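You operate a simulated robot arm through the tools that you are given. There is no shell and no other tool. Be economical: measure what you need, move in short steps, check, and stop when the job is done.

You run a simulated robot arm. Do the job below in one go: nothing can be reset, and whatever is moved stays where it is left.

## Task
Put the polish jar with the latest date from the top of the desk on the workbench top. Put the glasses case on top of the black book on the workbench top. Take the tub on the clear end of the returns table and put it away on the workbench top. Take the teal pad on the top of the desk and put it away on the cupboard top. Open the right cupboard door, put the carton on the top of the desk away on the upper shelf of the cupboard, then shut the door. Fetch the jar and stand it in the floor of the spare bin. Open the left bench drawer, put the hand roller in the inside of the left bench drawer, then shut the drawer. Open the desk bottom drawer, take the eraser and put it in the desk's bottom drawer, then shut the drawer. Open the left cupboard door. Any order will do. Set down upright: polish jar, carton, jar, hand roller.

Only the result counts: the job must be done as asked and must still hold three seconds after the hand-in. Knocking over, shifting, dropping, spilling or breaking anything else fails it.

## Robot
A 7-joint arm with a fingered hand on a trunk, on a base that drives. Base frame: it is fixed to the floor where the robot stands at the start and does not move with it; the origin is under the middle of the robot, x ahead of it, y to its left, z up; the surface under the hand at the start is at about z = 0.76. Units: m, degrees, N and s.
With the tool pointing down near the work surface it reaches from about 0.34 to 0.7 m from the robot's upright axis, wherever it stands. Its first joint turns from -69.0 to 172.0 degrees. Places, roughly: book [0.75, -3.5, 1]; carton [0.75, 0, 0.75]; cupboard top (57x20 cm) [-8.58, -0.84, 0.88]; desk bottom drawer [0.5, 0.2, 0.2]; desk's bottom drawer [0.6, 0.2, 0.1]; eraser (3x6x3 cm) [0.4, -3, 0.9]; floor of the spare bin [-3.3, -3.7, 0.6]; glasses case (6x16x4 cm) [0.4, -3.7, 0.9]; hand roller (6x5x8 cm) [0.6, -3, 0.9]; inside of the left bench drawer [0.6, -2.5, 0.7]; jar [0.75, -1.75, 1]; left bench drawer [0.5, -2.5, 0.7]; left cupboard door [-8.1, -0.7, 0.4]; polish jar [0.5, 0, 0.75]; right cupboard door [-8.6, -0.7, 0.4]; teal pad (7x5x5 cm) [0.6, 0.1, 0.8]; tub [-1, 0.25, 1]; upper shelf of the cupboard [-8.3, -0.9, 0.4]; workbench top [0.7, -2.8, 0.9]. Payload 3.2 kg.
The TCP is the grasp point between the finger pads, 0.026 m short of the fingertips. In the tool frame z runs along the fingers and y along their closing line. The gripper opens to 0.088 m. The gripper's body begins 0.03 m behind the TCP. The gripper is a hand of 5 fingers: y runs from the thumb to the fingers, the wrist lies at [-0.016, -0.108, -0.172] in the tool frame.
Orientation is told as [roll, pitch, yaw] about the base's x, y, z axes, in that order, counted from this pose: with the fingers straight down and the wrist toward the robot, the tool's x, y and z point along [0, 1, 0], [1, 0, 0] and [0, 0, -1] of the base frame.

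## Interface
- The arm moves only by the tool step_arm. Its argument "series" is a list of rows, each a list of 2 entries, a list of its own where there are three numbers: the shift along the base's x, y, z in units of 20 mm (1.0 is 20 mm), then the turn, a rotation vector about the base's x, y, z in units of 8 degrees (1.0 is 8 degrees). In form: [[[x, y, z], [rx, ry, rz]], ...]. A call has 1 to 10 rows; each row shifts and turns the commanded pose from where the row before left it. A call with a number of a shift or a turn outside -1 to 1 is refused whole. Each row takes 0.2 s and may step no farther than 0.05 m and 8.6 degrees from the row before; otherwise, the whole call is refused. A pose out of reach is approached as far as the arm can. The call stops where the force on the tool passes 40 N (or 10 N more than at its start, if that is more) or the arm is blocked; 0.2 s more then pass. In this call time passes only in rows, and 0.2 s behind the last. It gives the time, the measured TCP pose, the force on the tool (base axes), the opening and the grip force at its end, in the units of the frame above (readings bear some noise), with the torque about the TCP (base axes, N m) and any sound that the robot's microphone picked up.
- Cameras (640 x 400 px; columns grow to the right, rows downward): "scene" is now at [0.1118, 0.0136, 1.3563]; the picture's right is [0.22, -0.98, 0.00], its down [-0.87, -0.19, -0.45] and it looks along [0.44, 0.10, -0.89] (base axes); focal length 268 px, centre (320, 200). "wrist" rides on the gripper at [0.067, -0.097, -0.117] in the tool frame; the picture's right is [-0.71, 0.33, -0.62], its down [-0.65, -0.65, 0.39] and it looks along [-0.28, 0.68, 0.68] (tool axes); focal length 234 px, centre (320, 200). There is no depth. A picture from a camera that has moved, and an enlarged one, comes with that camera's place and axes in the base frame and with its lens.
- capture(camera): a new picture of that camera. The clock stands still meanwhile.
- move_column(by): slides the trunk up (or, below 0, down) by that many m; the arm and the scene camera ride with it, the base frame stays. It gives what a move gives, with no picture.
- steer(legs): drives the robot by 1 to 6 legs, each [ahead, left, turn to the left] in m, m and degrees, along the robot's own axes; the way and the turn of a leg run together, so that a leg with both is an arc; at most 1.5 m and 180 degrees a leg. The arm and the cameras ride along, it lands a little off, and it stops where it bumps. It gives what a move gives.
- set_fingers(index, middle, ring, little, thumb_bend, thumb_turn): sets how far each is bent, from 0 (flat) to 1 (curled in); at 0.3 the hand is open as for a grip, at 0.7 the pads meet at the TCP. One left out holds its place. A second passes; each finger stops where it meets its share of the squeeze, and holds until it gets a number again. It is the only way to open and close the hand. It gives what a move gives, with no picture; readings hold the bend of each and the force on index, middle, ring, little, thumb and palm. thumb_turn goes from beside the hand (0) to across from the fingers (1), as for a grip.
- head_to(pan, tilt): turns the head with the scene camera to pan (to the left, within 86 degrees either way) and tilt (down, from -29 to 69), counted from straight ahead of the robot. It gives what a move gives.
- close_up(camera, box): a new picture of the part [left, top, right, bottom] of that camera's present view, enlarged. The clock stands still meanwhile.
- sign_off(): hands the job in; it is judged then, once.

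Go step by step. Nothing tells you exact positions but the pictures and the camera data: compare them with the known pose of the tool, close in by small moves and look again before you grip or let go. The budget is 556 turns and 360 pictures, counting those below and the enlarged ones. Unless the task says otherwise, let go and move clear before handing in.

The tools are called after "Emit:" by a JSON object that holds its "op" and its "data". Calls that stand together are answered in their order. step_arm: Moves the arm, as the interface text tells. Its arguments: {"type":"object","properties":{"series":{"type":"array","items":{"type":"array"}}},"required":["series"]} The other tools are called the same way: move_column (by) slides the trunk up or down; set_fingers (index, middle, ring, little, thumb_bend, thumb_turn) moves the fingers one by one; steer (legs) drives the base; head_to (pan, tilt) turns the head that bears the scene camera; capture (camera) takes a picture; close_up (camera, box) takes an enlarged picture of a part of a camera's view; sign_off () hands the job in.

At the start:

```text
time: 0.0
ee_pos: [0.374, 0.1191, 1.0002]
ee_rot: [-0.1, -0.1, 0.0]
ft_force: [0.2, -0.5, -0.7]
ft_torque: [0.0, 0.02, 0.04]
gripper_width: 0.0877
grip_force: 0.0
shape: jaw
bend: [0.3, 0.3, 0.3, 0.3, 0.3, 0.97]
finger forces: [0.0, 0.0, 0.0, 0.1, 0.0, 0.0]
trunk travel left (down, up): [-0.7, 0.14]
robot x, y, heading: [0.0008, 0.0026, -0.1]
head pan, tilt: [12.6, 63.0]
```

scene: 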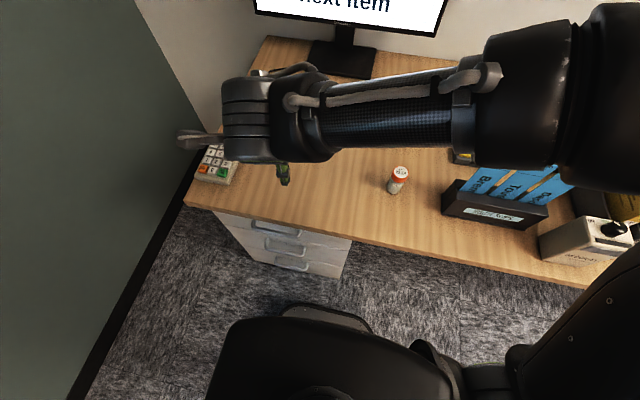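
wrist: 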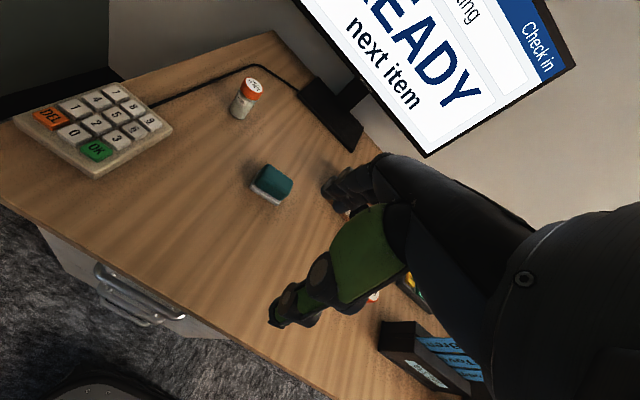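

I see the desk ahead with two polish jars, a teal pad, keypad and some boxes. I'll look around with the head before moving.

Emit:
{"op": "head_to", "data": {"pan": -10, "tilt": 40}}

Emit:
{"op": "capture", "data": {"camera": "scene"}}

Emit:
{"op": "close_up", "data": {"camera": "wrist", "box": [160, 50, 420, 230]}}

```text
time: 0.9
ee_pos: [0.3743, 0.118, 0.9998]
ee_rot: [-0.1, -0.1, -0.1]
ft_force: [0.0, -0.7, 0.1]
ft_torque: [-0.04, 0.01, 0.01]
gripper_width: 0.0879
grip_force: 0.0
shape: jaw
bend: [0.3, 0.3, 0.3, 0.3, 0.3, 0.97]
finger forces: [0.0, 0.0, 0.0, 0.1, 0.0, 0.1]
trunk travel left (down, up): [-0.7, 0.14]
robot x, y, heading: [0.0002, -0.0008, -0.1]
head pan, tilt: [-10.0, 40.0]
```

```text
357 pictures are left
camera scene: at [0.1338, -0.0148, 1.3863], right [-0.17, -0.98, 0.0], down [-0.63, 0.11, -0.77], along [0.75, -0.13, -0.64], focal length 268 px, centre (320, 200)
```

scene: 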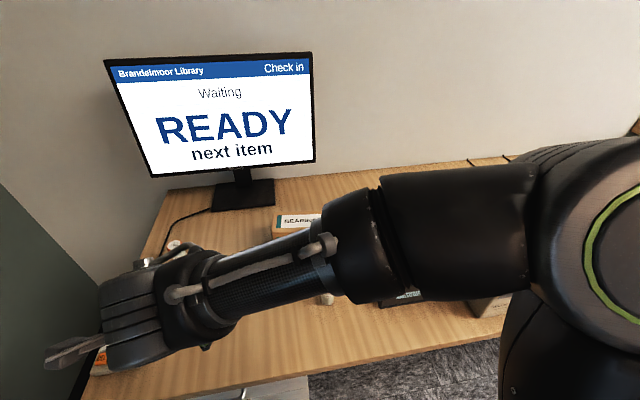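

```text
2.22 times, centred on (290, 140) of wrist
camera zoom: at [0.2775, 0.1842, 1.1176], right [0.33, -0.71, 0.62], down [-0.66, -0.65, -0.39], along [0.68, -0.28, -0.68], focal length 520 px, centre (387, 333)
```

zoom: 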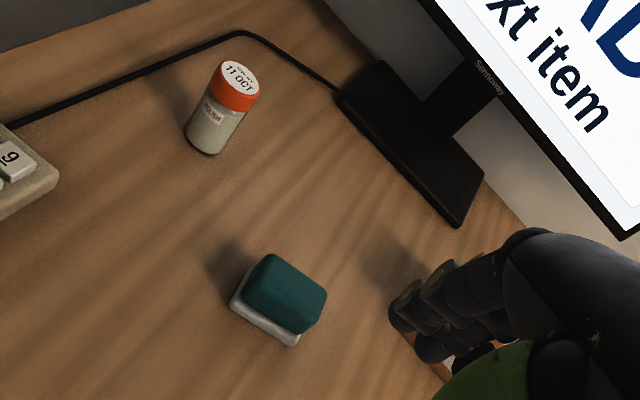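

One jar reads 11 OCT. I'll read the other jars by turning the head.

Emit:
{"op": "head_to", "data": {"pan": -5, "tilt": 63}}

Emit:
{"op": "capture", "data": {"camera": "scene"}}

Emit:
{"op": "head_to", "data": {"pan": -50, "tilt": 40}}

Emit:
{"op": "capture", "data": {"camera": "scene"}}

```text
time: 1.7
ee_pos: [0.3738, 0.1183, 1.0001]
ee_rot: [0.1, 0.0, -0.1]
ft_force: [-0.9, 0.0, -0.4]
ft_torque: [0.0, -0.01, -0.01]
gripper_width: 0.0879
grip_force: 0.0
shape: jaw
bend: [0.3, 0.3, 0.3, 0.3, 0.3, 0.97]
finger forces: [0.0, 0.0, 0.0, 0.1, 0.0, 0.1]
trunk travel left (down, up): [-0.7, 0.14]
robot x, y, heading: [-0.0011, -0.0006, 0.0]
head pan, tilt: [-5.0, 63.0]
```

```text
355 pictures are left
camera scene: at [0.1131, -0.0057, 1.3563], right [-0.09, -1.0, 0.0], down [-0.89, 0.08, -0.45], along [0.45, -0.04, -0.89], focal length 268 px, centre (320, 200)
```

scene: 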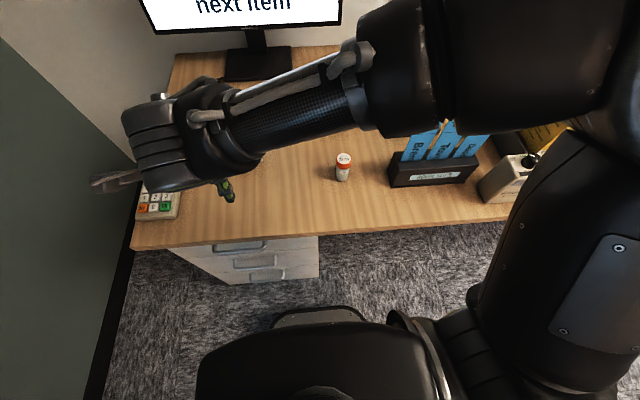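

```text
time: 2.9
ee_pos: [0.3754, 0.1187, 0.9997]
ee_rot: [0.0, 0.1, -0.1]
ft_force: [0.6, 0.6, -0.4]
ft_torque: [0.01, 0.02, -0.04]
gripper_width: 0.0878
grip_force: 0.1
shape: jaw
bend: [0.3, 0.3, 0.3, 0.3, 0.3, 0.97]
finger forces: [0.0, 0.0, 0.0, 0.0, 0.0, 0.2]
trunk travel left (down, up): [-0.7, 0.14]
robot x, y, heading: [0.0026, 0.0028, 0.2]
head pan, tilt: [-50.0, 40.0]
```

```text
354 pictures are left
camera scene: at [0.1049, -0.0652, 1.3864], right [-0.77, -0.64, 0.0], down [-0.41, 0.49, -0.77], along [0.49, -0.59, -0.64], focal length 268 px, centre (320, 200)
```

scene: 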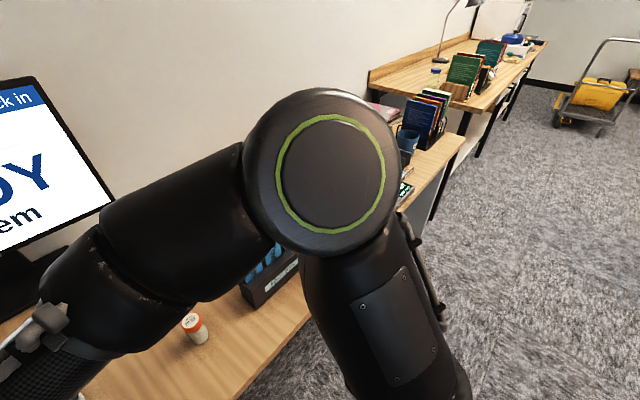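

Emit:
{"op": "close_up", "data": {"camera": "scene", "box": [155, 300, 235, 350]}}

Emit:
{"op": "close_up", "data": {"camera": "scene", "box": [340, 0, 640, 190]}}

Emit:
{"op": "close_up", "data": {"camera": "wrist", "box": [320, 170, 480, 400]}}

```text
8.00 times, centred on (195, 325) of scene
camera zoom: at [0.1049, -0.0652, 1.3864], right [-0.77, -0.64, 0.0], down [-0.41, 0.49, -0.77], along [0.49, -0.59, -0.64], focal length 2142 px, centre (1320, -800)
```

zoom: 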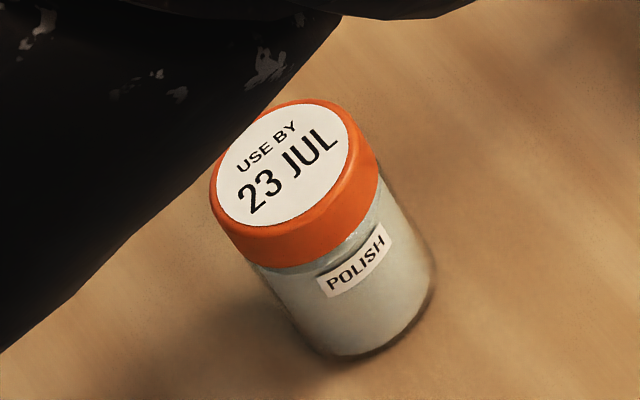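

```text
2.11 times, centred on (490, 95) of scene
camera zoom: at [0.1049, -0.0652, 1.3864], right [-0.77, -0.64, 0.0], down [-0.41, 0.49, -0.77], along [0.49, -0.59, -0.64], focal length 564 px, centre (-38, 421)
```

zoom: 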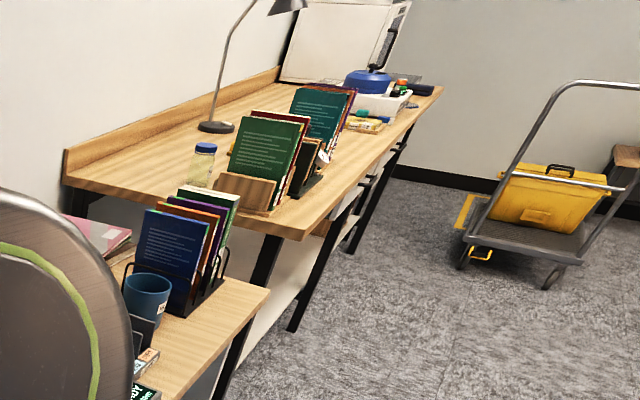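

```text
1.74 times, centred on (400, 285) of wrist
camera zoom: at [0.2776, 0.1841, 1.1176], right [0.33, -0.71, 0.62], down [-0.66, -0.65, -0.39], along [0.68, -0.28, -0.68], focal length 407 px, centre (181, 52)
```

zoom: 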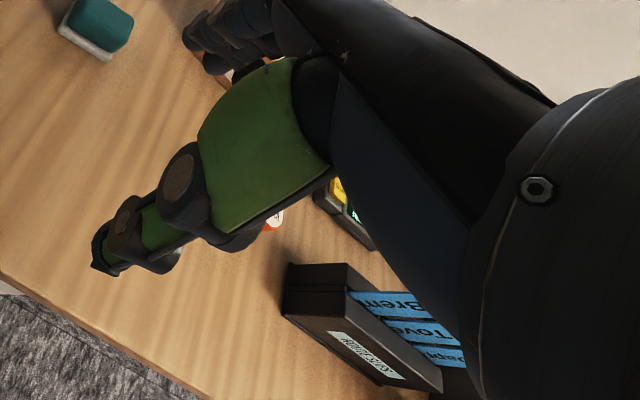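

The jars on the desk read 11 OCT and 23 JUL so far. The teal pad is at about (0.568, 0.142), turned by about 10°. I'll hover over it.

Emit:
{"op": "step_arm", "data": {"series": [[[0.97, 0.115, -0.5], [0, 0, 0.125]], [[0.97, 0.115, -0.5], [0, 0, 0.125]], [[0.97, 0.115, -0.5], [0, 0, 0.125]], [[0.97, 0.115, -0.5], [0, 0, 0.125]], [[0.97, 0.115, -0.5], [0, 0, 0.125]], [[0.97, 0.115, -0.5], [0, 0, 0.125]], [[0.97, 0.115, -0.5], [0, 0, 0.125]], [[0.97, 0.115, -0.5], [0, 0, 0.125]], [[0.97, 0.115, -0.5], [0, 0, 0.125]], [[0.97, 0.115, -0.5], [0, 0, 0.125]]]}}

Emit:
{"op": "capture", "data": {"camera": "wrist"}}

Emit:
{"op": "head_to", "data": {"pan": 10, "tilt": 55}}

Emit:
{"op": "capture", "data": {"camera": "scene"}}

```text
time: 5.1
ee_pos: [0.5707, 0.1408, 0.9015]
ee_rot: [0.3, 0.1, 9.6]
ft_force: [-1.0, 0.1, -0.5]
ft_torque: [-0.01, 0.03, -0.01]
gripper_width: 0.0878
grip_force: 0.1
shape: jaw
bend: [0.3, 0.3, 0.3, 0.3, 0.3, 0.97]
finger forces: [0.0, 0.0, 0.0, 0.1, 0.0, 0.0]
trunk travel left (down, up): [-0.7, 0.14]
robot x, y, heading: [-0.0004, 0.0008, -0.2]
head pan, tilt: [-50.0, 40.0]
```

```text
350 pictures are left
camera wrist: at [0.4655, 0.1876, 1.0199], right [0.44, -0.65, 0.62], down [-0.54, -0.75, -0.39], along [0.72, -0.16, -0.68], focal length 234 px, centre (320, 200)
```

wrist: 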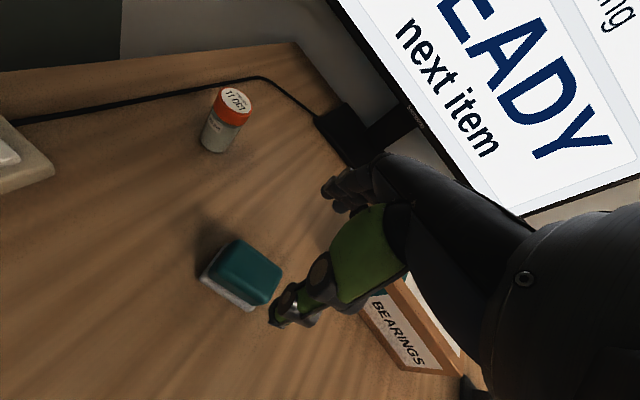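

```text
time: 6.4
ee_pos: [0.5701, 0.14, 0.9014]
ee_rot: [0.4, -0.1, 9.4]
ft_force: [-0.3, 0.2, -0.8]
ft_torque: [-0.01, 0.01, 0.0]
gripper_width: 0.0878
grip_force: 0.1
shape: jaw
bend: [0.3, 0.3, 0.3, 0.3, 0.3, 0.97]
finger forces: [0.1, 0.0, 0.0, 0.0, 0.1, 0.0]
trunk travel left (down, up): [-0.7, 0.14]
robot x, y, heading: [-0.0003, -0.0005, -0.1]
head pan, tilt: [10.0, 55.0]
```

```text
349 pictures are left
camera scene: at [0.1212, 0.0123, 1.3657], right [0.17, -0.98, 0.0], down [-0.81, -0.14, -0.57], along [0.56, 0.1, -0.82], focal length 268 px, centre (320, 200)
```

scene: 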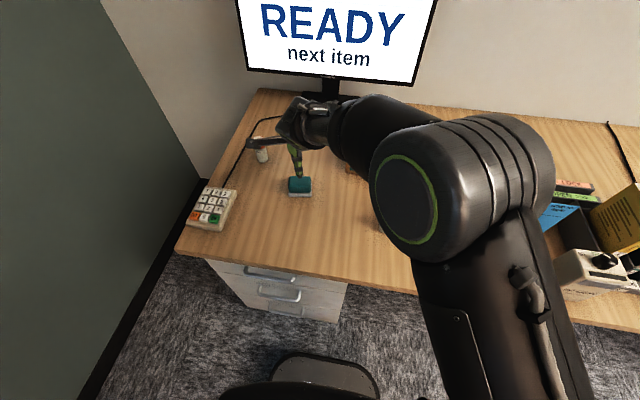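

The pad sits at about (0.559, 0.147). I'll go straight down and check before gripping.

Emit:
{"op": "step_arm", "data": {"series": [[[-0.55, 0.35, 0], [0, 0, 0]], [[0, 0, -0.9], [0, 0, 0]], [[0, 0, -0.9], [0, 0, 0]], [[0, 0, -0.9], [0, 0, 0]], [[0, 0, -0.9], [0, 0, 0]], [[0, 0, -0.9], [0, 0, 0]], [[0, 0, -0.8], [0, 0, 0]]]}}

Emit:
{"op": "capture", "data": {"camera": "wrist"}}

Emit:
{"op": "close_up", "data": {"camera": "scene", "box": [220, 110, 380, 210]}}

```text
time: 8.0
ee_pos: [0.5572, 0.1496, 0.7915]
ee_rot: [-0.2, 0.0, 10.0]
ft_force: [-0.4, -0.6, 0.0]
ft_torque: [0.0, 0.0, 0.0]
gripper_width: 0.0878
grip_force: 0.0
shape: jaw
bend: [0.3, 0.3, 0.3, 0.3, 0.3, 0.97]
finger forces: [0.0, 0.0, 0.1, 0.0, 0.0, 0.0]
trunk travel left (down, up): [-0.7, 0.14]
robot x, y, heading: [-0.0022, -0.0018, -0.2]
head pan, tilt: [10.0, 55.0]
```

```text
348 pictures are left
camera wrist: at [0.4506, 0.1966, 0.9089], right [0.45, -0.64, 0.63], down [-0.53, -0.75, -0.39], along [0.72, -0.16, -0.68], focal length 234 px, centre (320, 200)
```

wrist: 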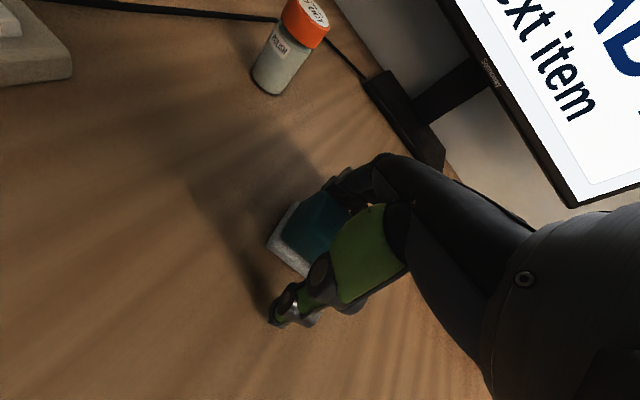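

```text
4.00 times, centred on (300, 160) of scene
camera zoom: at [0.1215, 0.0126, 1.3657], right [0.17, -0.98, 0.0], down [-0.81, -0.14, -0.57], along [0.56, 0.1, -0.82], focal length 1071 px, centre (400, 360)
```

zoom: 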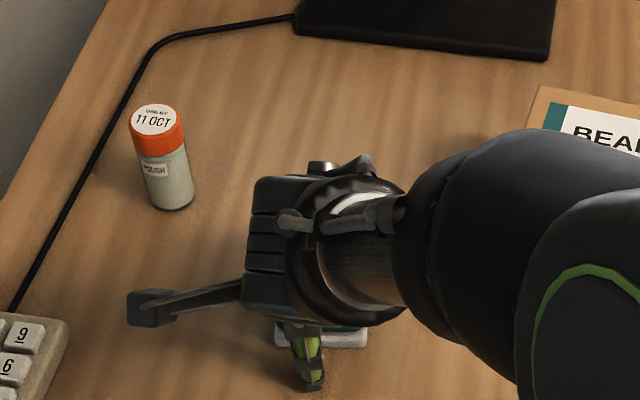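

The pad lies between fingers and thumb. I'll close the hand.

Emit:
{"op": "set_fingers", "data": {"index": 0.7, "middle": 0.7, "ring": 0.7, "little": 0.7, "thumb_bend": 0.7}}

Emit:
{"op": "step_arm", "data": {"series": [[[0, 0, 0.8], [0, 0, 0]], [[0, 0, 0.8], [0, 0, 0]], [[0, 0, 0.8], [0, 0, 0]]]}}

Emit:
{"op": "capture", "data": {"camera": "wrist"}}

```text
time: 9.0
ee_pos: [0.5579, 0.1489, 0.7939]
ee_rot: [0.0, 0.0, 9.9]
ft_force: [1.9, 0.2, 4.3]
ft_torque: [-0.1, -0.14, 0.07]
gripper_width: 0.0426
grip_force: 23.4
shape: fingers
bend: [0.57, 0.6, 0.63, 0.7, 0.53, 0.94]
finger forces: [10.2, 7.8, 5.9, 0.1, 22.9, 0.0]
trunk travel left (down, up): [-0.7, 0.14]
robot x, y, heading: [-0.0, -0.0033, 0.1]
head pan, tilt: [10.0, 55.0]
```

```text
time: 9.8
ee_pos: [0.5597, 0.1404, 0.8376]
ee_rot: [0.4, 0.7, 8.8]
ft_force: [0.2, -0.2, 0.0]
ft_torque: [-0.01, 0.01, 0.01]
gripper_width: 0.0431
grip_force: 22.5
shape: fingers
bend: [0.58, 0.6, 0.63, 0.7, 0.53, 0.94]
finger forces: [10.1, 7.1, 4.7, 0.1, 23.0, 0.0]
trunk travel left (down, up): [-0.7, 0.14]
robot x, y, heading: [-0.001, 0.0011, -0.2]
head pan, tilt: [10.0, 55.0]
```

```text
346 pictures are left
camera wrist: at [0.4553, 0.1895, 0.9562], right [0.44, -0.65, 0.61], down [-0.55, -0.74, -0.39], along [0.71, -0.17, -0.69], focal length 234 px, centre (320, 200)
```

wrist: 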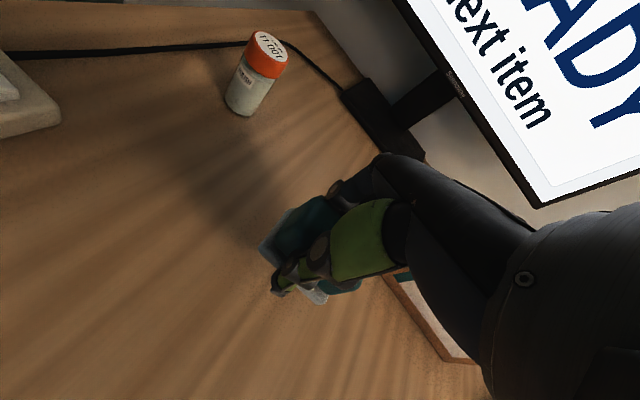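

Emit:
{"op": "step_arm", "data": {"series": [[[-0.5, 0, 1], [0, 0, 0]], [[-0.5, 0, 1], [0, 0, 0]], [[-0.5, 0, 1], [0, 0, 0]], [[-0.8, 0, 1], [0, 0, 0]], [[-1, 0, 1], [0, 0, 0]], [[-1, 0, 1], [0, 0, 0]]]}}

Emit:
{"op": "close_up", "data": {"camera": "wrist", "box": [220, 150, 420, 340]}}

Emit:
{"op": "capture", "data": {"camera": "scene"}}

```text
time: 10.5
ee_pos: [0.5014, 0.1362, 0.8098]
ee_rot: [2.6, 10.6, 8.1]
ft_force: [0.3, -0.4, -1.4]
ft_torque: [0.02, -0.01, 0.02]
gripper_width: 0.0426
grip_force: 22.4
shape: fingers
bend: [0.58, 0.6, 0.63, 0.7, 0.53, 0.94]
finger forces: [10.2, 7.0, 4.7, 0.1, 22.9, 0.0]
trunk travel left (down, up): [-0.7, 0.14]
robot x, y, heading: [0.0019, -0.0019, 0.1]
head pan, tilt: [10.0, 55.0]
stopped in row 3: the arm was blocked; the commanded pose is now the measured one
```

```text
2.11 times, centred on (320, 245) of wrist
camera zoom: at [0.4212, 0.1853, 0.9467], right [0.53, -0.67, 0.52], down [-0.62, -0.73, -0.29], along [0.57, -0.17, -0.8], focal length 493 px, centre (320, 105)
```

zoom: 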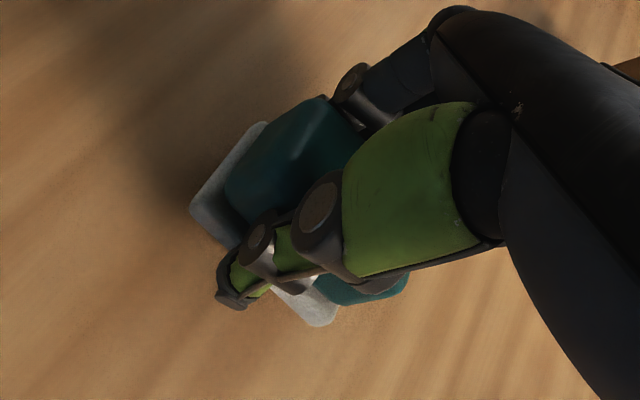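

```text
344 pictures are left
camera scene: at [0.1213, 0.0121, 1.3657], right [0.17, -0.98, 0.0], down [-0.81, -0.14, -0.57], along [0.56, 0.1, -0.82], focal length 268 px, centre (320, 200)
```

scene: 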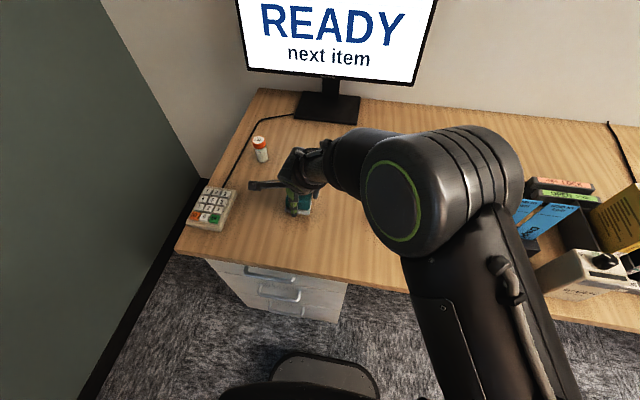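

The arm was blocked by some joint limit while lifting. I'll lift with the trunk instead.

Emit:
{"op": "move_column", "data": {"by": 0.1}}

Emit:
{"op": "step_arm", "data": {"series": [[[0.3, 0.2, 0.5], [0, -0.6, 0]], [[0.3, 0.2, 0.5], [0, -0.6, 0]]]}}

Emit:
{"op": "capture", "data": {"camera": "scene"}}

```text
time: 11.8
ee_pos: [0.502, 0.1374, 0.9116]
ee_rot: [2.6, 10.5, 8.1]
ft_force: [-0.3, 0.6, -1.0]
ft_torque: [0.0, -0.03, 0.0]
gripper_width: 0.0428
grip_force: 22.5
shape: fingers
bend: [0.58, 0.6, 0.63, 0.7, 0.53, 0.94]
finger forces: [10.1, 7.1, 4.6, 0.0, 22.9, 0.0]
trunk travel left (down, up): [-0.8, 0.04]
robot x, y, heading: [0.0027, 0.0011, 0.0]
head pan, tilt: [10.0, 55.0]
```

```text
time: 12.4
ee_pos: [0.5072, 0.1359, 0.9082]
ee_rot: [1.9, 4.0, 6.5]
ft_force: [-0.1, 0.5, -0.3]
ft_torque: [0.01, -0.04, 0.02]
gripper_width: 0.0427
grip_force: 21.9
shape: fingers
bend: [0.58, 0.6, 0.63, 0.7, 0.53, 0.94]
finger forces: [10.2, 7.0, 4.6, 0.0, 22.7, 0.1]
trunk travel left (down, up): [-0.8, 0.04]
robot x, y, heading: [0.0001, 0.0046, -0.2]
head pan, tilt: [10.0, 55.0]
```

```text
343 pictures are left
camera scene: at [0.1212, 0.0129, 1.4657], right [0.17, -0.98, 0.0], down [-0.81, -0.14, -0.57], along [0.56, 0.1, -0.82], focal length 268 px, centre (320, 200)
```

scene: 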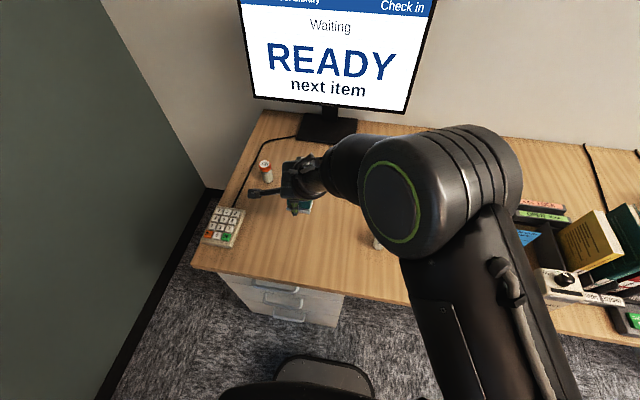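

Pad held. I'll back off a bit and turn right while looking around to learn the room.

Emit:
{"op": "steer", "data": {"legs": [[-0.3, 0, 0], [0, 0, -90]]}}

Emit:
{"op": "head_to", "data": {"pan": -60, "tilt": 25}}

Emit:
{"op": "capture", "data": {"camera": "scene"}}

Emit:
{"op": "head_to", "data": {"pan": 20, "tilt": 20}}

Emit:
{"op": "capture", "data": {"camera": "scene"}}

```text
time: 18.3
ee_pos: [-0.1705, -0.5246, 0.9369]
ee_rot: [2.9, 1.3, -85.4]
ft_force: [-0.5, 0.0, 0.1]
ft_torque: [0.02, 0.03, -0.02]
gripper_width: 0.0422
grip_force: 21.8
shape: fingers
bend: [0.58, 0.6, 0.64, 0.7, 0.53, 0.94]
finger forces: [10.0, 6.9, 4.6, 0.0, 22.2, 0.0]
trunk travel left (down, up): [-0.8, 0.04]
robot x, y, heading: [-0.2942, 0.0043, -91.7]
head pan, tilt: [10.0, 55.0]
```

```text
time: 19.7
ee_pos: [-0.1717, -0.5252, 0.9387]
ee_rot: [3.1, 1.3, -85.8]
ft_force: [0.4, 0.0, -0.8]
ft_torque: [0.0, 0.0, 0.01]
gripper_width: 0.0423
grip_force: 22.1
shape: fingers
bend: [0.58, 0.6, 0.64, 0.7, 0.53, 0.94]
finger forces: [10.1, 6.8, 4.6, 0.0, 22.2, 0.0]
trunk travel left (down, up): [-0.8, 0.04]
robot x, y, heading: [-0.2952, 0.0024, -91.5]
head pan, tilt: [-60.0, 25.0]
```

```text
342 pictures are left
camera scene: at [-0.3773, -0.0932, 1.5097], right [-0.48, 0.88, 0.0], down [0.37, 0.2, -0.91], along [-0.8, -0.43, -0.42], focal length 268 px, centre (320, 200)
```

scene: 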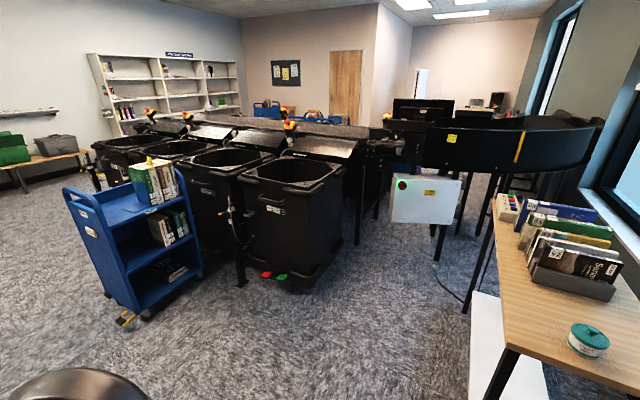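

```text
time: 21.2
ee_pos: [-0.1715, -0.5251, 0.9379]
ee_rot: [3.1, 1.3, -85.6]
ft_force: [0.1, -0.3, -0.8]
ft_torque: [-0.01, 0.0, 0.04]
gripper_width: 0.0421
grip_force: 21.8
shape: fingers
bend: [0.58, 0.6, 0.64, 0.7, 0.53, 0.94]
finger forces: [10.0, 6.9, 4.7, 0.0, 22.2, 0.1]
trunk travel left (down, up): [-0.8, 0.04]
robot x, y, heading: [-0.2992, 0.0029, -91.8]
head pan, tilt: [20.0, 20.0]
```

```text
341 pictures are left
camera scene: at [-0.267, -0.1377, 1.5178], right [-0.95, -0.32, 0.0], down [-0.11, 0.32, -0.94], along [0.3, -0.89, -0.34], focal length 268 px, centre (320, 200)
```

scene: 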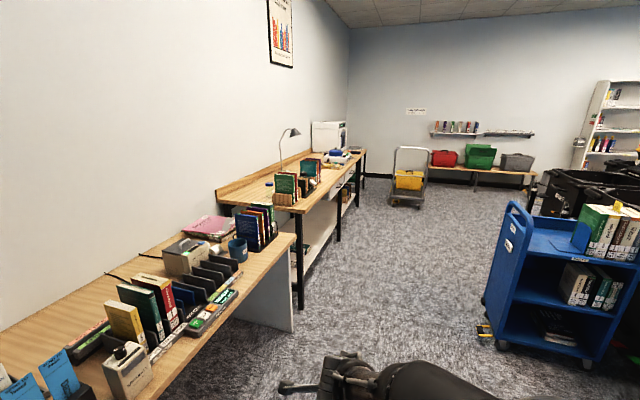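

The tub is on the returns table to the west; the sorter and bins block the direct way west, so I go south along the corridor and look again.

Emit:
{"op": "steer", "data": {"legs": [[1.4, 0.05, 1.7], [1.3, 0, 0]]}}

Emit:
{"op": "head_to", "data": {"pan": -40, "tilt": 25}}

Emit:
{"op": "capture", "data": {"camera": "scene"}}

Emit:
{"op": "head_to", "data": {"pan": 60, "tilt": 25}}

Emit:
{"op": "capture", "data": {"camera": "scene"}}

```text
time: 34.5
ee_pos: [-0.0834, -3.2431, 0.938]
ee_rot: [3.1, 1.3, -83.0]
ft_force: [0.2, -0.4, -1.1]
ft_torque: [-0.02, 0.0, -0.02]
gripper_width: 0.042
grip_force: 22.0
shape: fingers
bend: [0.58, 0.6, 0.64, 0.7, 0.53, 0.94]
finger forces: [10.2, 6.8, 4.7, 0.0, 22.2, 0.0]
trunk travel left (down, up): [-0.8, 0.04]
robot x, y, heading: [-0.234, -2.7218, -88.7]
head pan, tilt: [20.0, 20.0]
```

```text
time: 35.8
ee_pos: [-0.084, -3.2441, 0.9372]
ee_rot: [3.2, 1.4, -82.9]
ft_force: [0.4, -0.7, -0.5]
ft_torque: [-0.02, 0.02, 0.0]
gripper_width: 0.042
grip_force: 22.2
shape: fingers
bend: [0.58, 0.6, 0.64, 0.7, 0.53, 0.94]
finger forces: [10.2, 6.8, 4.5, 0.0, 22.1, 0.0]
trunk travel left (down, up): [-0.8, 0.04]
robot x, y, heading: [-0.2302, -2.7243, -88.9]
head pan, tilt: [-40.0, 25.0]
```

```text
340 pictures are left
camera scene: at [-0.2877, -2.8458, 1.5097], right [-0.78, 0.63, 0.0], down [0.26, 0.33, -0.91], along [-0.57, -0.71, -0.42], focal length 268 px, centre (320, 200)
```

scene: 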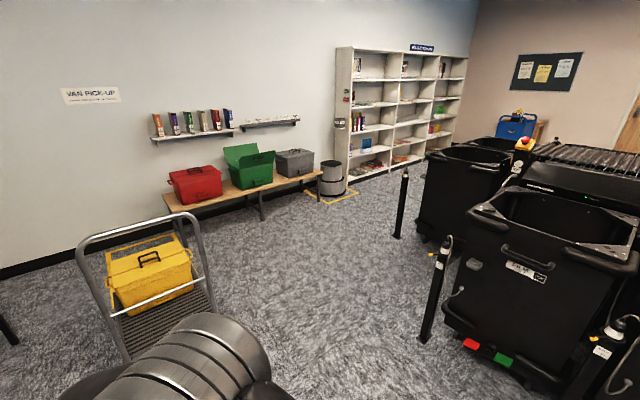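

```text
time: 37.5
ee_pos: [-0.0835, -3.2437, 0.9388]
ee_rot: [3.2, 1.3, -82.9]
ft_force: [-0.4, 0.7, -0.1]
ft_torque: [0.03, -0.01, 0.01]
gripper_width: 0.0423
grip_force: 21.9
shape: fingers
bend: [0.58, 0.6, 0.64, 0.7, 0.53, 0.94]
finger forces: [10.3, 6.8, 4.6, 0.0, 22.0, 0.1]
trunk travel left (down, up): [-0.8, 0.04]
robot x, y, heading: [-0.2296, -2.7241, -88.7]
head pan, tilt: [60.0, 25.0]
```

```text
339 pictures are left
camera scene: at [-0.1493, -2.8186, 1.5097], right [-0.48, -0.88, 0.0], down [-0.37, 0.2, -0.91], along [0.79, -0.44, -0.42], focal length 268 px, centre (320, 200)
```

scene: 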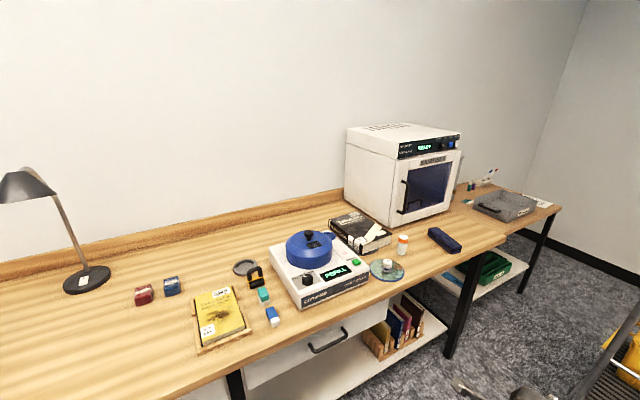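

The workbench is on the left with the black book and the glasses case. The way west runs between the yellow trolley, two bollards and the barrel; I drive it now.

Emit:
{"op": "steer", "data": {"legs": [[0, 0, -37.6], [1.46, 0, 0], [0, 0, -11.3], [1.21, 0, 0], [0, 0, -42.3], [1.2, 0, 0]]}}

Emit:
{"op": "head_to", "data": {"pan": 0, "tilt": 20}}

Emit:
{"op": "capture", "data": {"camera": "scene"}}

Emit:
{"op": "head_to", "data": {"pan": -70, "tilt": 30}}

Emit:
{"op": "capture", "data": {"camera": "scene"}}

```text
time: 60.4
ee_pos: [-3.6496, -4.8329, 0.937]
ee_rot: [3.2, 1.3, -174.6]
ft_force: [0.0, 0.6, -1.5]
ft_torque: [0.0, 0.0, 0.0]
gripper_width: 0.0416
grip_force: 21.3
shape: fingers
bend: [0.58, 0.61, 0.64, 0.7, 0.53, 0.94]
finger forces: [10.1, 6.6, 4.7, 0.0, 21.7, 0.0]
trunk travel left (down, up): [-0.8, 0.04]
robot x, y, heading: [-3.1264, -4.7004, 179.6]
head pan, tilt: [60.0, 25.0]
```

```text
time: 61.7
ee_pos: [-3.6493, -4.8329, 0.9373]
ee_rot: [3.2, 1.3, -174.7]
ft_force: [-0.6, -1.1, -0.7]
ft_torque: [0.03, 0.01, -0.03]
gripper_width: 0.0415
grip_force: 21.3
shape: fingers
bend: [0.58, 0.61, 0.64, 0.7, 0.53, 0.94]
finger forces: [10.2, 6.6, 4.8, 0.0, 21.8, 0.0]
trunk travel left (down, up): [-0.8, 0.04]
robot x, y, heading: [-3.129, -4.6998, 179.8]
head pan, tilt: [0.0, 20.0]
```

```text
338 pictures are left
camera scene: at [-3.2687, -4.6997, 1.5178], right [0.01, 1.0, 0.0], down [0.34, 0.0, -0.94], along [-0.94, 0.01, -0.34], focal length 268 px, centre (320, 200)
```

scene: 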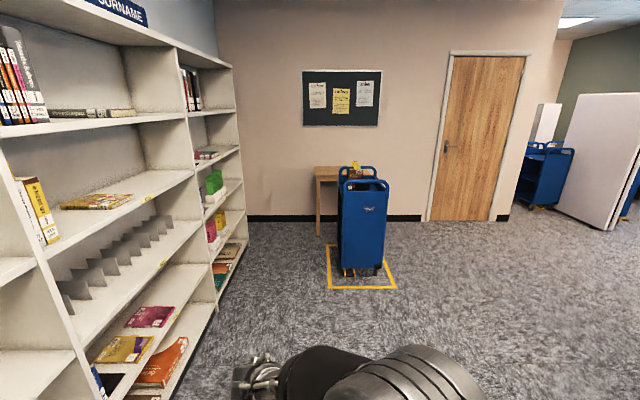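

```text
time: 63.1
ee_pos: [-3.6492, -4.8337, 0.9379]
ee_rot: [3.2, 1.2, -174.5]
ft_force: [0.0, 0.4, -0.1]
ft_torque: [-0.03, 0.03, -0.03]
gripper_width: 0.0416
grip_force: 21.7
shape: fingers
bend: [0.58, 0.61, 0.64, 0.7, 0.53, 0.94]
finger forces: [10.2, 6.6, 4.6, 0.0, 21.8, 0.0]
trunk travel left (down, up): [-0.8, 0.04]
robot x, y, heading: [-3.124, -4.6985, 179.9]
head pan, tilt: [-70.0, 30.0]
```

```text
337 pictures are left
camera scene: at [-3.206, -4.6151, 1.5018], right [0.94, 0.34, 0.0], down [0.17, -0.47, -0.87], along [-0.29, 0.82, -0.5], focal length 268 px, centre (320, 200)
```

scene: 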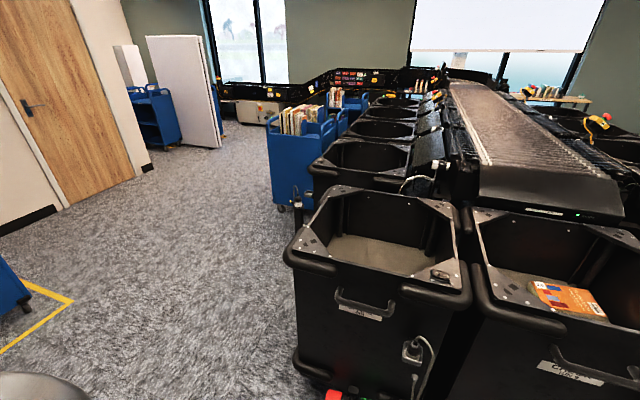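

The empty spare bin is at about (-3.26, -3.8). I continue northwest around the door wall toward the cupboard.

Emit:
{"op": "steer", "data": {"legs": [[0, 0, -36.4], [1.3, 0, 0], [0.54, 0, 0], [0, 0, -23.7], [1.3, 0, 0]]}}

Emit:
{"op": "head_to", "data": {"pan": 40, "tilt": 22}}

Emit:
{"op": "capture", "data": {"camera": "scene"}}

Emit:
{"op": "head_to", "data": {"pan": -20, "tilt": 22}}

Emit:
{"op": "capture", "data": {"camera": "scene"}}

```text
time: 81.4
ee_pos: [-5.7037, -2.1649, 0.9377]
ee_rot: [3.2, 1.3, 127.3]
ft_force: [0.1, 0.1, -0.5]
ft_torque: [0.01, -0.02, -0.02]
gripper_width: 0.0413
grip_force: 21.6
shape: fingers
bend: [0.58, 0.61, 0.64, 0.7, 0.54, 0.94]
finger forces: [10.2, 6.5, 4.7, 0.0, 21.4, 0.1]
trunk travel left (down, up): [-0.8, 0.04]
robot x, y, heading: [-5.3132, -2.5375, 121.8]
head pan, tilt: [-70.0, 30.0]
```

```text
time: 83.3
ee_pos: [-5.7037, -2.1637, 0.938]
ee_rot: [3.2, 1.2, 127.4]
ft_force: [-0.1, 0.7, -0.9]
ft_torque: [-0.04, -0.02, 0.02]
gripper_width: 0.0411
grip_force: 21.4
shape: fingers
bend: [0.58, 0.61, 0.64, 0.7, 0.54, 0.94]
finger forces: [10.1, 6.5, 4.7, 0.0, 21.4, 0.1]
trunk travel left (down, up): [-0.8, 0.04]
robot x, y, heading: [-5.313, -2.5378, 121.7]
head pan, tilt: [40.0, 22.0]
```

```text
336 pictures are left
camera scene: at [-5.4267, -2.4657, 1.5146], right [0.32, 0.95, 0.0], down [0.36, -0.12, -0.93], along [-0.88, 0.29, -0.37], focal length 268 px, centre (320, 200)
```

scene: 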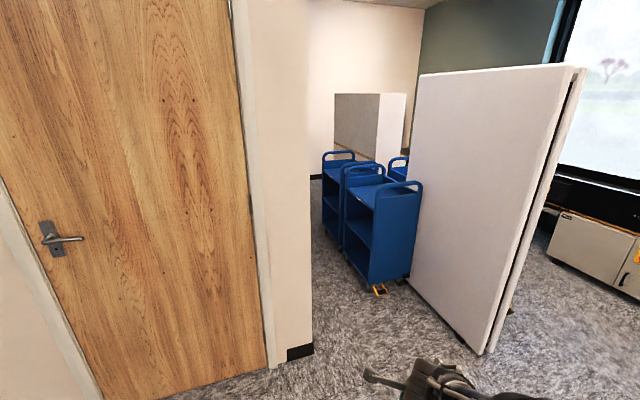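

```text
time: 84.6
ee_pos: [-5.7033, -2.1642, 0.938]
ee_rot: [3.2, 1.4, 127.4]
ft_force: [-0.4, 0.1, -1.1]
ft_torque: [-0.06, 0.01, 0.01]
gripper_width: 0.0414
grip_force: 21.6
shape: fingers
bend: [0.58, 0.61, 0.64, 0.7, 0.54, 0.94]
finger forces: [10.2, 6.5, 4.6, 0.1, 21.5, 0.0]
trunk travel left (down, up): [-0.8, 0.04]
robot x, y, heading: [-5.3121, -2.5391, 121.6]
head pan, tilt: [-20.0, 22.0]
```

```text
335 pictures are left
camera scene: at [-5.3574, -2.4042, 1.5146], right [0.98, 0.2, 0.0], down [0.08, -0.37, -0.93], along [-0.19, 0.91, -0.37], focal length 268 px, centre (320, 200)
```

scene: 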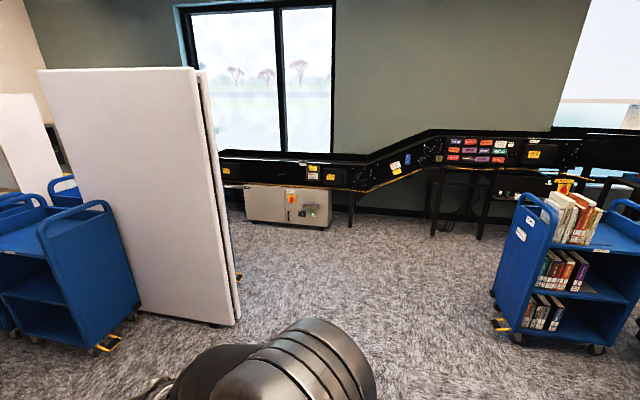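

The cupboard must be beyond the white panel. I go north, then turn west along the conveyor.

Emit:
{"op": "steer", "data": {"legs": [[0, 0, -29.3], [1.2, 0, 0], [0.9, 0, 0], [0, 0, 87.5]]}}

Emit:
{"op": "head_to", "data": {"pan": 0, "tilt": 20}}

Emit:
{"op": "capture", "data": {"camera": "scene"}}

```text
time: 100.2
ee_pos: [-5.9621, -0.5984, 0.9378]
ee_rot: [3.2, 1.3, -172.9]
ft_force: [0.2, 0.3, -0.4]
ft_torque: [-0.02, 0.03, -0.02]
gripper_width: 0.0408
grip_force: 21.0
shape: fingers
bend: [0.58, 0.61, 0.64, 0.7, 0.54, 0.94]
finger forces: [10.1, 6.1, 4.6, 0.0, 20.8, 0.0]
trunk travel left (down, up): [-0.8, 0.04]
robot x, y, heading: [-5.4436, -0.4506, -178.5]
head pan, tilt: [-20.0, 22.0]
```

```text
time: 101.0
ee_pos: [-5.9616, -0.5996, 0.9373]
ee_rot: [3.3, 1.3, -172.9]
ft_force: [-0.3, -0.1, 0.0]
ft_torque: [-0.02, -0.01, 0.03]
gripper_width: 0.0409
grip_force: 21.1
shape: fingers
bend: [0.58, 0.61, 0.64, 0.7, 0.54, 0.94]
finger forces: [10.1, 6.2, 4.8, 0.0, 20.8, 0.1]
trunk travel left (down, up): [-0.8, 0.04]
robot x, y, heading: [-5.4431, -0.4478, -178.6]
head pan, tilt: [0.0, 20.0]
```

```text
334 pictures are left
camera scene: at [-5.586, -0.4534, 1.5178], right [-0.02, 1.0, 0.0], down [0.34, 0.01, -0.94], along [-0.94, -0.02, -0.34], focal length 268 px, centre (320, 200)
```

scene: 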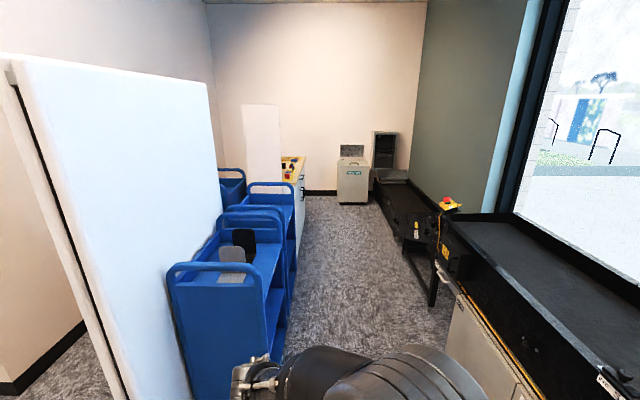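

The cupboard is down the corridor on the left, past blue carts. I sidestep to the corridor's middle and advance.

Emit:
{"op": "steer", "data": {"legs": [[0, -0.32, -1.4], [1.3, 0, 0], [0.9, 0, 0]]}}

Emit:
{"op": "head_to", "data": {"pan": 35, "tilt": 35}}

Emit:
{"op": "capture", "data": {"camera": "scene"}}

```text
time: 113.6
ee_pos: [-8.1723, -0.2842, 0.9384]
ee_rot: [3.2, 1.3, -173.5]
ft_force: [-0.8, -0.5, -0.7]
ft_torque: [0.0, -0.02, 0.02]
gripper_width: 0.0408
grip_force: 21.1
shape: fingers
bend: [0.59, 0.61, 0.64, 0.7, 0.54, 0.94]
finger forces: [10.3, 6.1, 4.6, 0.0, 20.8, 0.0]
trunk travel left (down, up): [-0.8, 0.04]
robot x, y, heading: [-7.6493, -0.1403, -179.1]
head pan, tilt: [0.0, 20.0]
```

```text
time: 114.6
ee_pos: [-8.1711, -0.2824, 0.9382]
ee_rot: [3.3, 1.3, -173.5]
ft_force: [0.4, 0.3, -1.4]
ft_torque: [0.01, 0.02, 0.03]
gripper_width: 0.0404
grip_force: 20.9
shape: fingers
bend: [0.59, 0.61, 0.64, 0.7, 0.54, 0.94]
finger forces: [10.2, 6.2, 4.7, 0.0, 20.8, 0.1]
trunk travel left (down, up): [-0.8, 0.04]
robot x, y, heading: [-7.6483, -0.1379, -179.0]
head pan, tilt: [35.0, 35.0]
```

```text
333 pictures are left
camera scene: at [-7.7726, -0.1911, 1.494], right [-0.58, 0.81, 0.0], down [0.47, 0.33, -0.82], along [-0.67, -0.48, -0.57], focal length 268 px, centre (320, 200)
```

scene: 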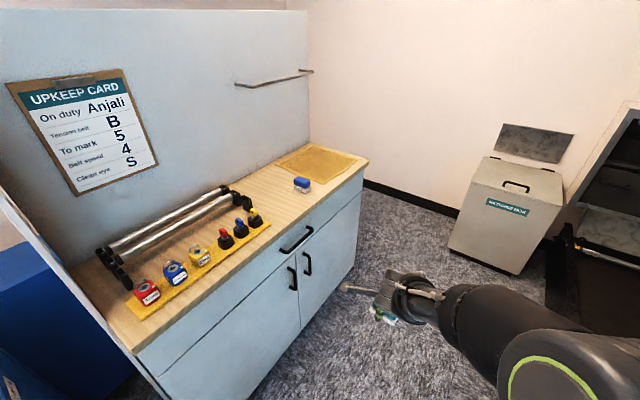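

Cupboard top: rollers and stamps on the left, a blue item at about x=-8.53, a yellow mat on the right. I'll place the pad near (-8.42, -0.80). Drive in front and turn to face it.

Emit:
{"op": "move_column", "data": {"by": 0.04}}

Emit:
{"op": "steer", "data": {"legs": [[0.92, 0, 0], [0, 0, 89]]}}

Emit:
{"op": "head_to", "data": {"pan": 10, "tilt": 50}}

Emit:
{"op": "capture", "data": {"camera": "scene"}}

```text
time: 115.4
ee_pos: [-8.1711, -0.2815, 0.977]
ee_rot: [3.1, 1.3, -173.5]
ft_force: [-0.2, 1.3, -0.2]
ft_torque: [0.0, -0.03, -0.02]
gripper_width: 0.0406
grip_force: 21.0
shape: fingers
bend: [0.59, 0.61, 0.64, 0.7, 0.54, 0.94]
finger forces: [10.2, 6.2, 4.7, 0.0, 20.8, 0.1]
trunk travel left (down, up): [-0.84, 0.0]
robot x, y, heading: [-7.644, -0.1369, -179.2]
head pan, tilt: [35.0, 35.0]
```

```text
time: 124.0
ee_pos: [-8.439, -0.6764, 0.9777]
ee_rot: [3.2, 1.3, -84.9]
ft_force: [0.3, -0.4, -1.1]
ft_torque: [0.01, -0.01, 0.03]
gripper_width: 0.0402
grip_force: 20.5
shape: fingers
bend: [0.59, 0.61, 0.64, 0.7, 0.54, 0.94]
finger forces: [10.2, 6.1, 4.6, 0.1, 20.3, 0.0]
trunk travel left (down, up): [-0.84, 0.0]
robot x, y, heading: [-8.5666, -0.1535, -90.8]
head pan, tilt: [35.0, 35.0]
```

```text
time: 124.9
ee_pos: [-8.4387, -0.6761, 0.9777]
ee_rot: [3.2, 1.3, -84.9]
ft_force: [-0.9, -0.5, -0.3]
ft_torque: [0.0, 0.0, 0.0]
gripper_width: 0.0403
grip_force: 20.8
shape: fingers
bend: [0.59, 0.61, 0.64, 0.7, 0.54, 0.94]
finger forces: [10.1, 6.1, 4.5, 0.0, 20.2, 0.0]
trunk travel left (down, up): [-0.84, 0.0]
robot x, y, heading: [-8.5695, -0.1491, -90.7]
head pan, tilt: [10.0, 50.0]
```

```text
332 pictures are left
camera scene: at [-8.5577, -0.2786, 1.5123], right [-0.99, -0.16, 0.0], down [-0.12, 0.76, -0.64], along [0.1, -0.63, -0.77], focal length 268 px, centre (320, 200)
```

scene: 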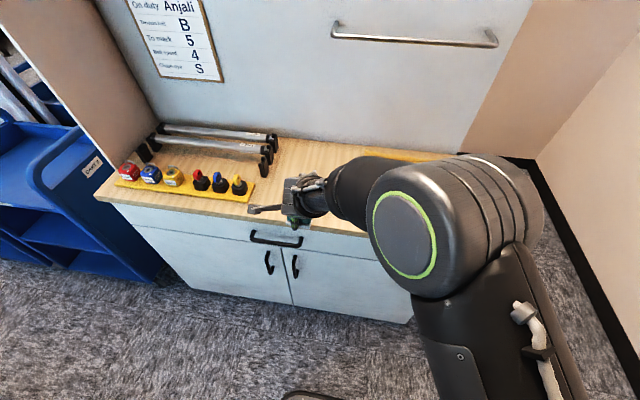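

Emit:
{"op": "steer", "data": {"legs": [[0.125, 0, 0]]}}

Emit:
{"op": "capture", "data": {"camera": "wrist"}}

Emit:
{"op": "head_to", "data": {"pan": 30, "tilt": 50}}

Emit:
{"op": "capture", "data": {"camera": "scene"}}

```text
time: 126.2
ee_pos: [-8.4428, -0.8033, 0.9786]
ee_rot: [3.2, 1.3, -85.1]
ft_force: [0.4, 0.7, -0.9]
ft_torque: [-0.01, -0.02, 0.0]
gripper_width: 0.0403
grip_force: 20.5
shape: fingers
bend: [0.59, 0.61, 0.64, 0.7, 0.54, 0.94]
finger forces: [10.1, 6.1, 4.5, 0.0, 20.3, 0.0]
trunk travel left (down, up): [-0.84, 0.0]
robot x, y, heading: [-8.5734, -0.2778, -90.8]
head pan, tilt: [10.0, 50.0]
```

```text
331 pictures are left
camera wrist: at [-8.3903, -0.7046, 1.1011], right [-0.71, -0.41, 0.58], down [-0.68, 0.61, -0.41], along [-0.18, -0.68, -0.71], focal length 234 px, centre (320, 200)
```

wrist: 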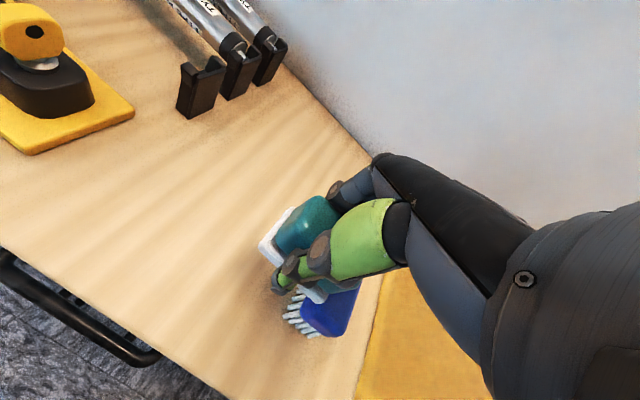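

```text
time: 127.0
ee_pos: [-8.4429, -0.8032, 0.9776]
ee_rot: [3.3, 1.2, -85.2]
ft_force: [-0.1, 0.3, -1.1]
ft_torque: [-0.01, 0.03, 0.0]
gripper_width: 0.0402
grip_force: 20.1
shape: fingers
bend: [0.59, 0.61, 0.64, 0.7, 0.54, 0.94]
finger forces: [10.2, 6.1, 4.5, 0.0, 20.4, 0.1]
trunk travel left (down, up): [-0.84, 0.0]
robot x, y, heading: [-8.572, -0.2773, -90.7]
head pan, tilt: [30.0, 50.0]
```

```text
330 pictures are left
camera scene: at [-8.5348, -0.3958, 1.5122], right [-0.87, -0.49, 0.0], down [-0.37, 0.67, -0.64], along [0.31, -0.56, -0.77], focal length 268 px, centre (320, 200)
```

scene: 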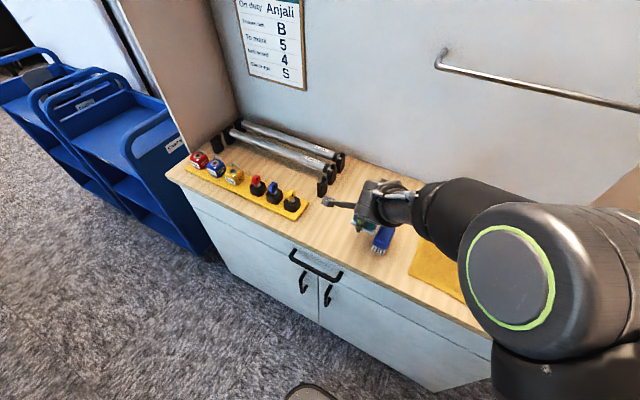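

The blue brush is at about (-8.50, -0.80); free gap between tray and brush centers at x≈-8.37. Shift there and level the tool.

Emit:
{"op": "step_arm", "data": {"series": [[[0.9, 0, 0], [-0.1, 0.2, 0]], [[0.9, 0, 0], [-0.1, 0.19, 0]], [[0.9, 0, 0], [0, 0, 0]], [[0.9, 0, 0], [0, 0, 0]]]}}

Emit:
{"op": "capture", "data": {"camera": "wrist"}}

```text
time: 128.0
ee_pos: [-8.3726, -0.8033, 0.9757]
ee_rot: [-0.1, -0.1, -85.5]
ft_force: [0.0, 0.5, -0.9]
ft_torque: [0.01, 0.06, 0.0]
gripper_width: 0.0399
grip_force: 20.7
shape: fingers
bend: [0.59, 0.61, 0.64, 0.7, 0.54, 0.94]
finger forces: [10.1, 6.1, 4.5, 0.1, 20.4, 0.1]
trunk travel left (down, up): [-0.84, 0.0]
robot x, y, heading: [-8.5739, -0.2783, -90.9]
head pan, tilt: [30.0, 50.0]
```

```text
329 pictures are left
camera wrist: at [-8.3125, -0.7034, 1.093], right [-0.68, -0.39, 0.63], down [-0.7, 0.6, -0.39], along [-0.22, -0.7, -0.68], focal length 234 px, centre (320, 200)
```

wrist: 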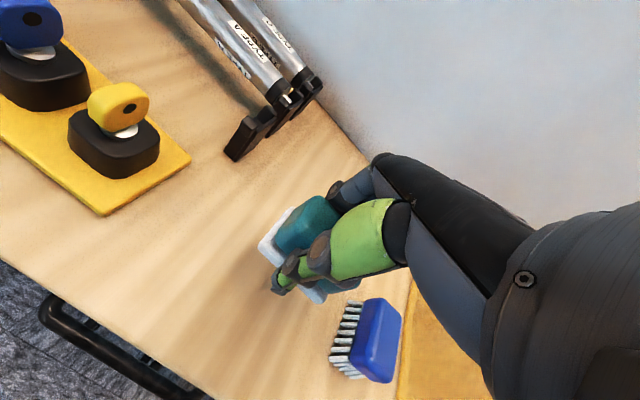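

Clear of everything; now lower gently until contact.

Emit:
{"op": "step_arm", "data": {"series": [[[0, 0, -0.8], [0, 0, 0]], [[0, 0, -0.8], [0, 0, 0]], [[0, 0, -0.8], [0, 0, 0]], [[0, 0, -0.25], [0, 0, 0]]]}}

Emit:
{"op": "close_up", "data": {"camera": "wrist", "box": [200, 150, 440, 350]}}

```text
time: 129.0
ee_pos: [-8.3702, -0.8017, 0.9237]
ee_rot: [0.1, 0.0, -85.1]
ft_force: [-0.6, 0.3, -0.5]
ft_torque: [0.0, 0.02, 0.02]
gripper_width: 0.0402
grip_force: 21.1
shape: fingers
bend: [0.59, 0.61, 0.65, 0.7, 0.54, 0.94]
finger forces: [10.3, 6.2, 4.3, 0.1, 20.5, 0.0]
trunk travel left (down, up): [-0.84, 0.0]
robot x, y, heading: [-8.5709, -0.2762, -91.1]
head pan, tilt: [30.0, 50.0]
```

```text
2.00 times, centred on (320, 250) of wrist
camera zoom: at [-8.3115, -0.702, 1.0412], right [-0.68, -0.39, 0.62], down [-0.7, 0.6, -0.39], along [-0.22, -0.7, -0.68], focal length 468 px, centre (320, 100)
```

zoom: 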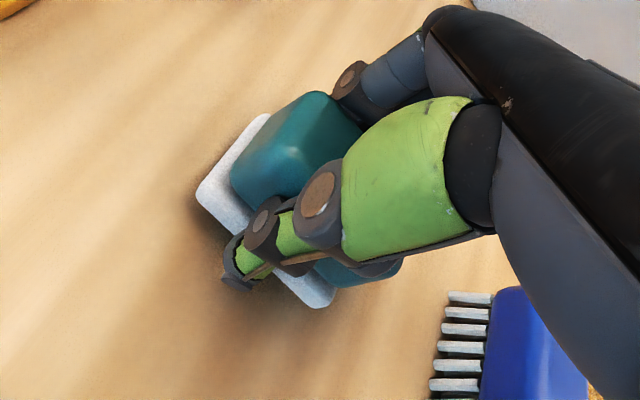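

Emit:
{"op": "step_arm", "data": {"series": [[[0, 0, -0.15], [0, 0, 0]], [[0, 0, -0.15], [0, 0, 0]], [[0, 0, -0.15], [0, 0, 0]]]}}

```text
time: 129.8
ee_pos: [-8.3711, -0.8036, 0.9159]
ee_rot: [0.0, -0.1, -85.2]
ft_force: [-0.1, 0.5, -1.4]
ft_torque: [0.02, -0.02, -0.01]
gripper_width: 0.0401
grip_force: 20.8
shape: fingers
bend: [0.59, 0.61, 0.65, 0.7, 0.54, 0.94]
finger forces: [10.3, 6.2, 4.4, 0.0, 20.4, 0.1]
trunk travel left (down, up): [-0.84, 0.0]
robot x, y, heading: [-8.5668, -0.2762, -91.1]
head pan, tilt: [30.0, 50.0]
```

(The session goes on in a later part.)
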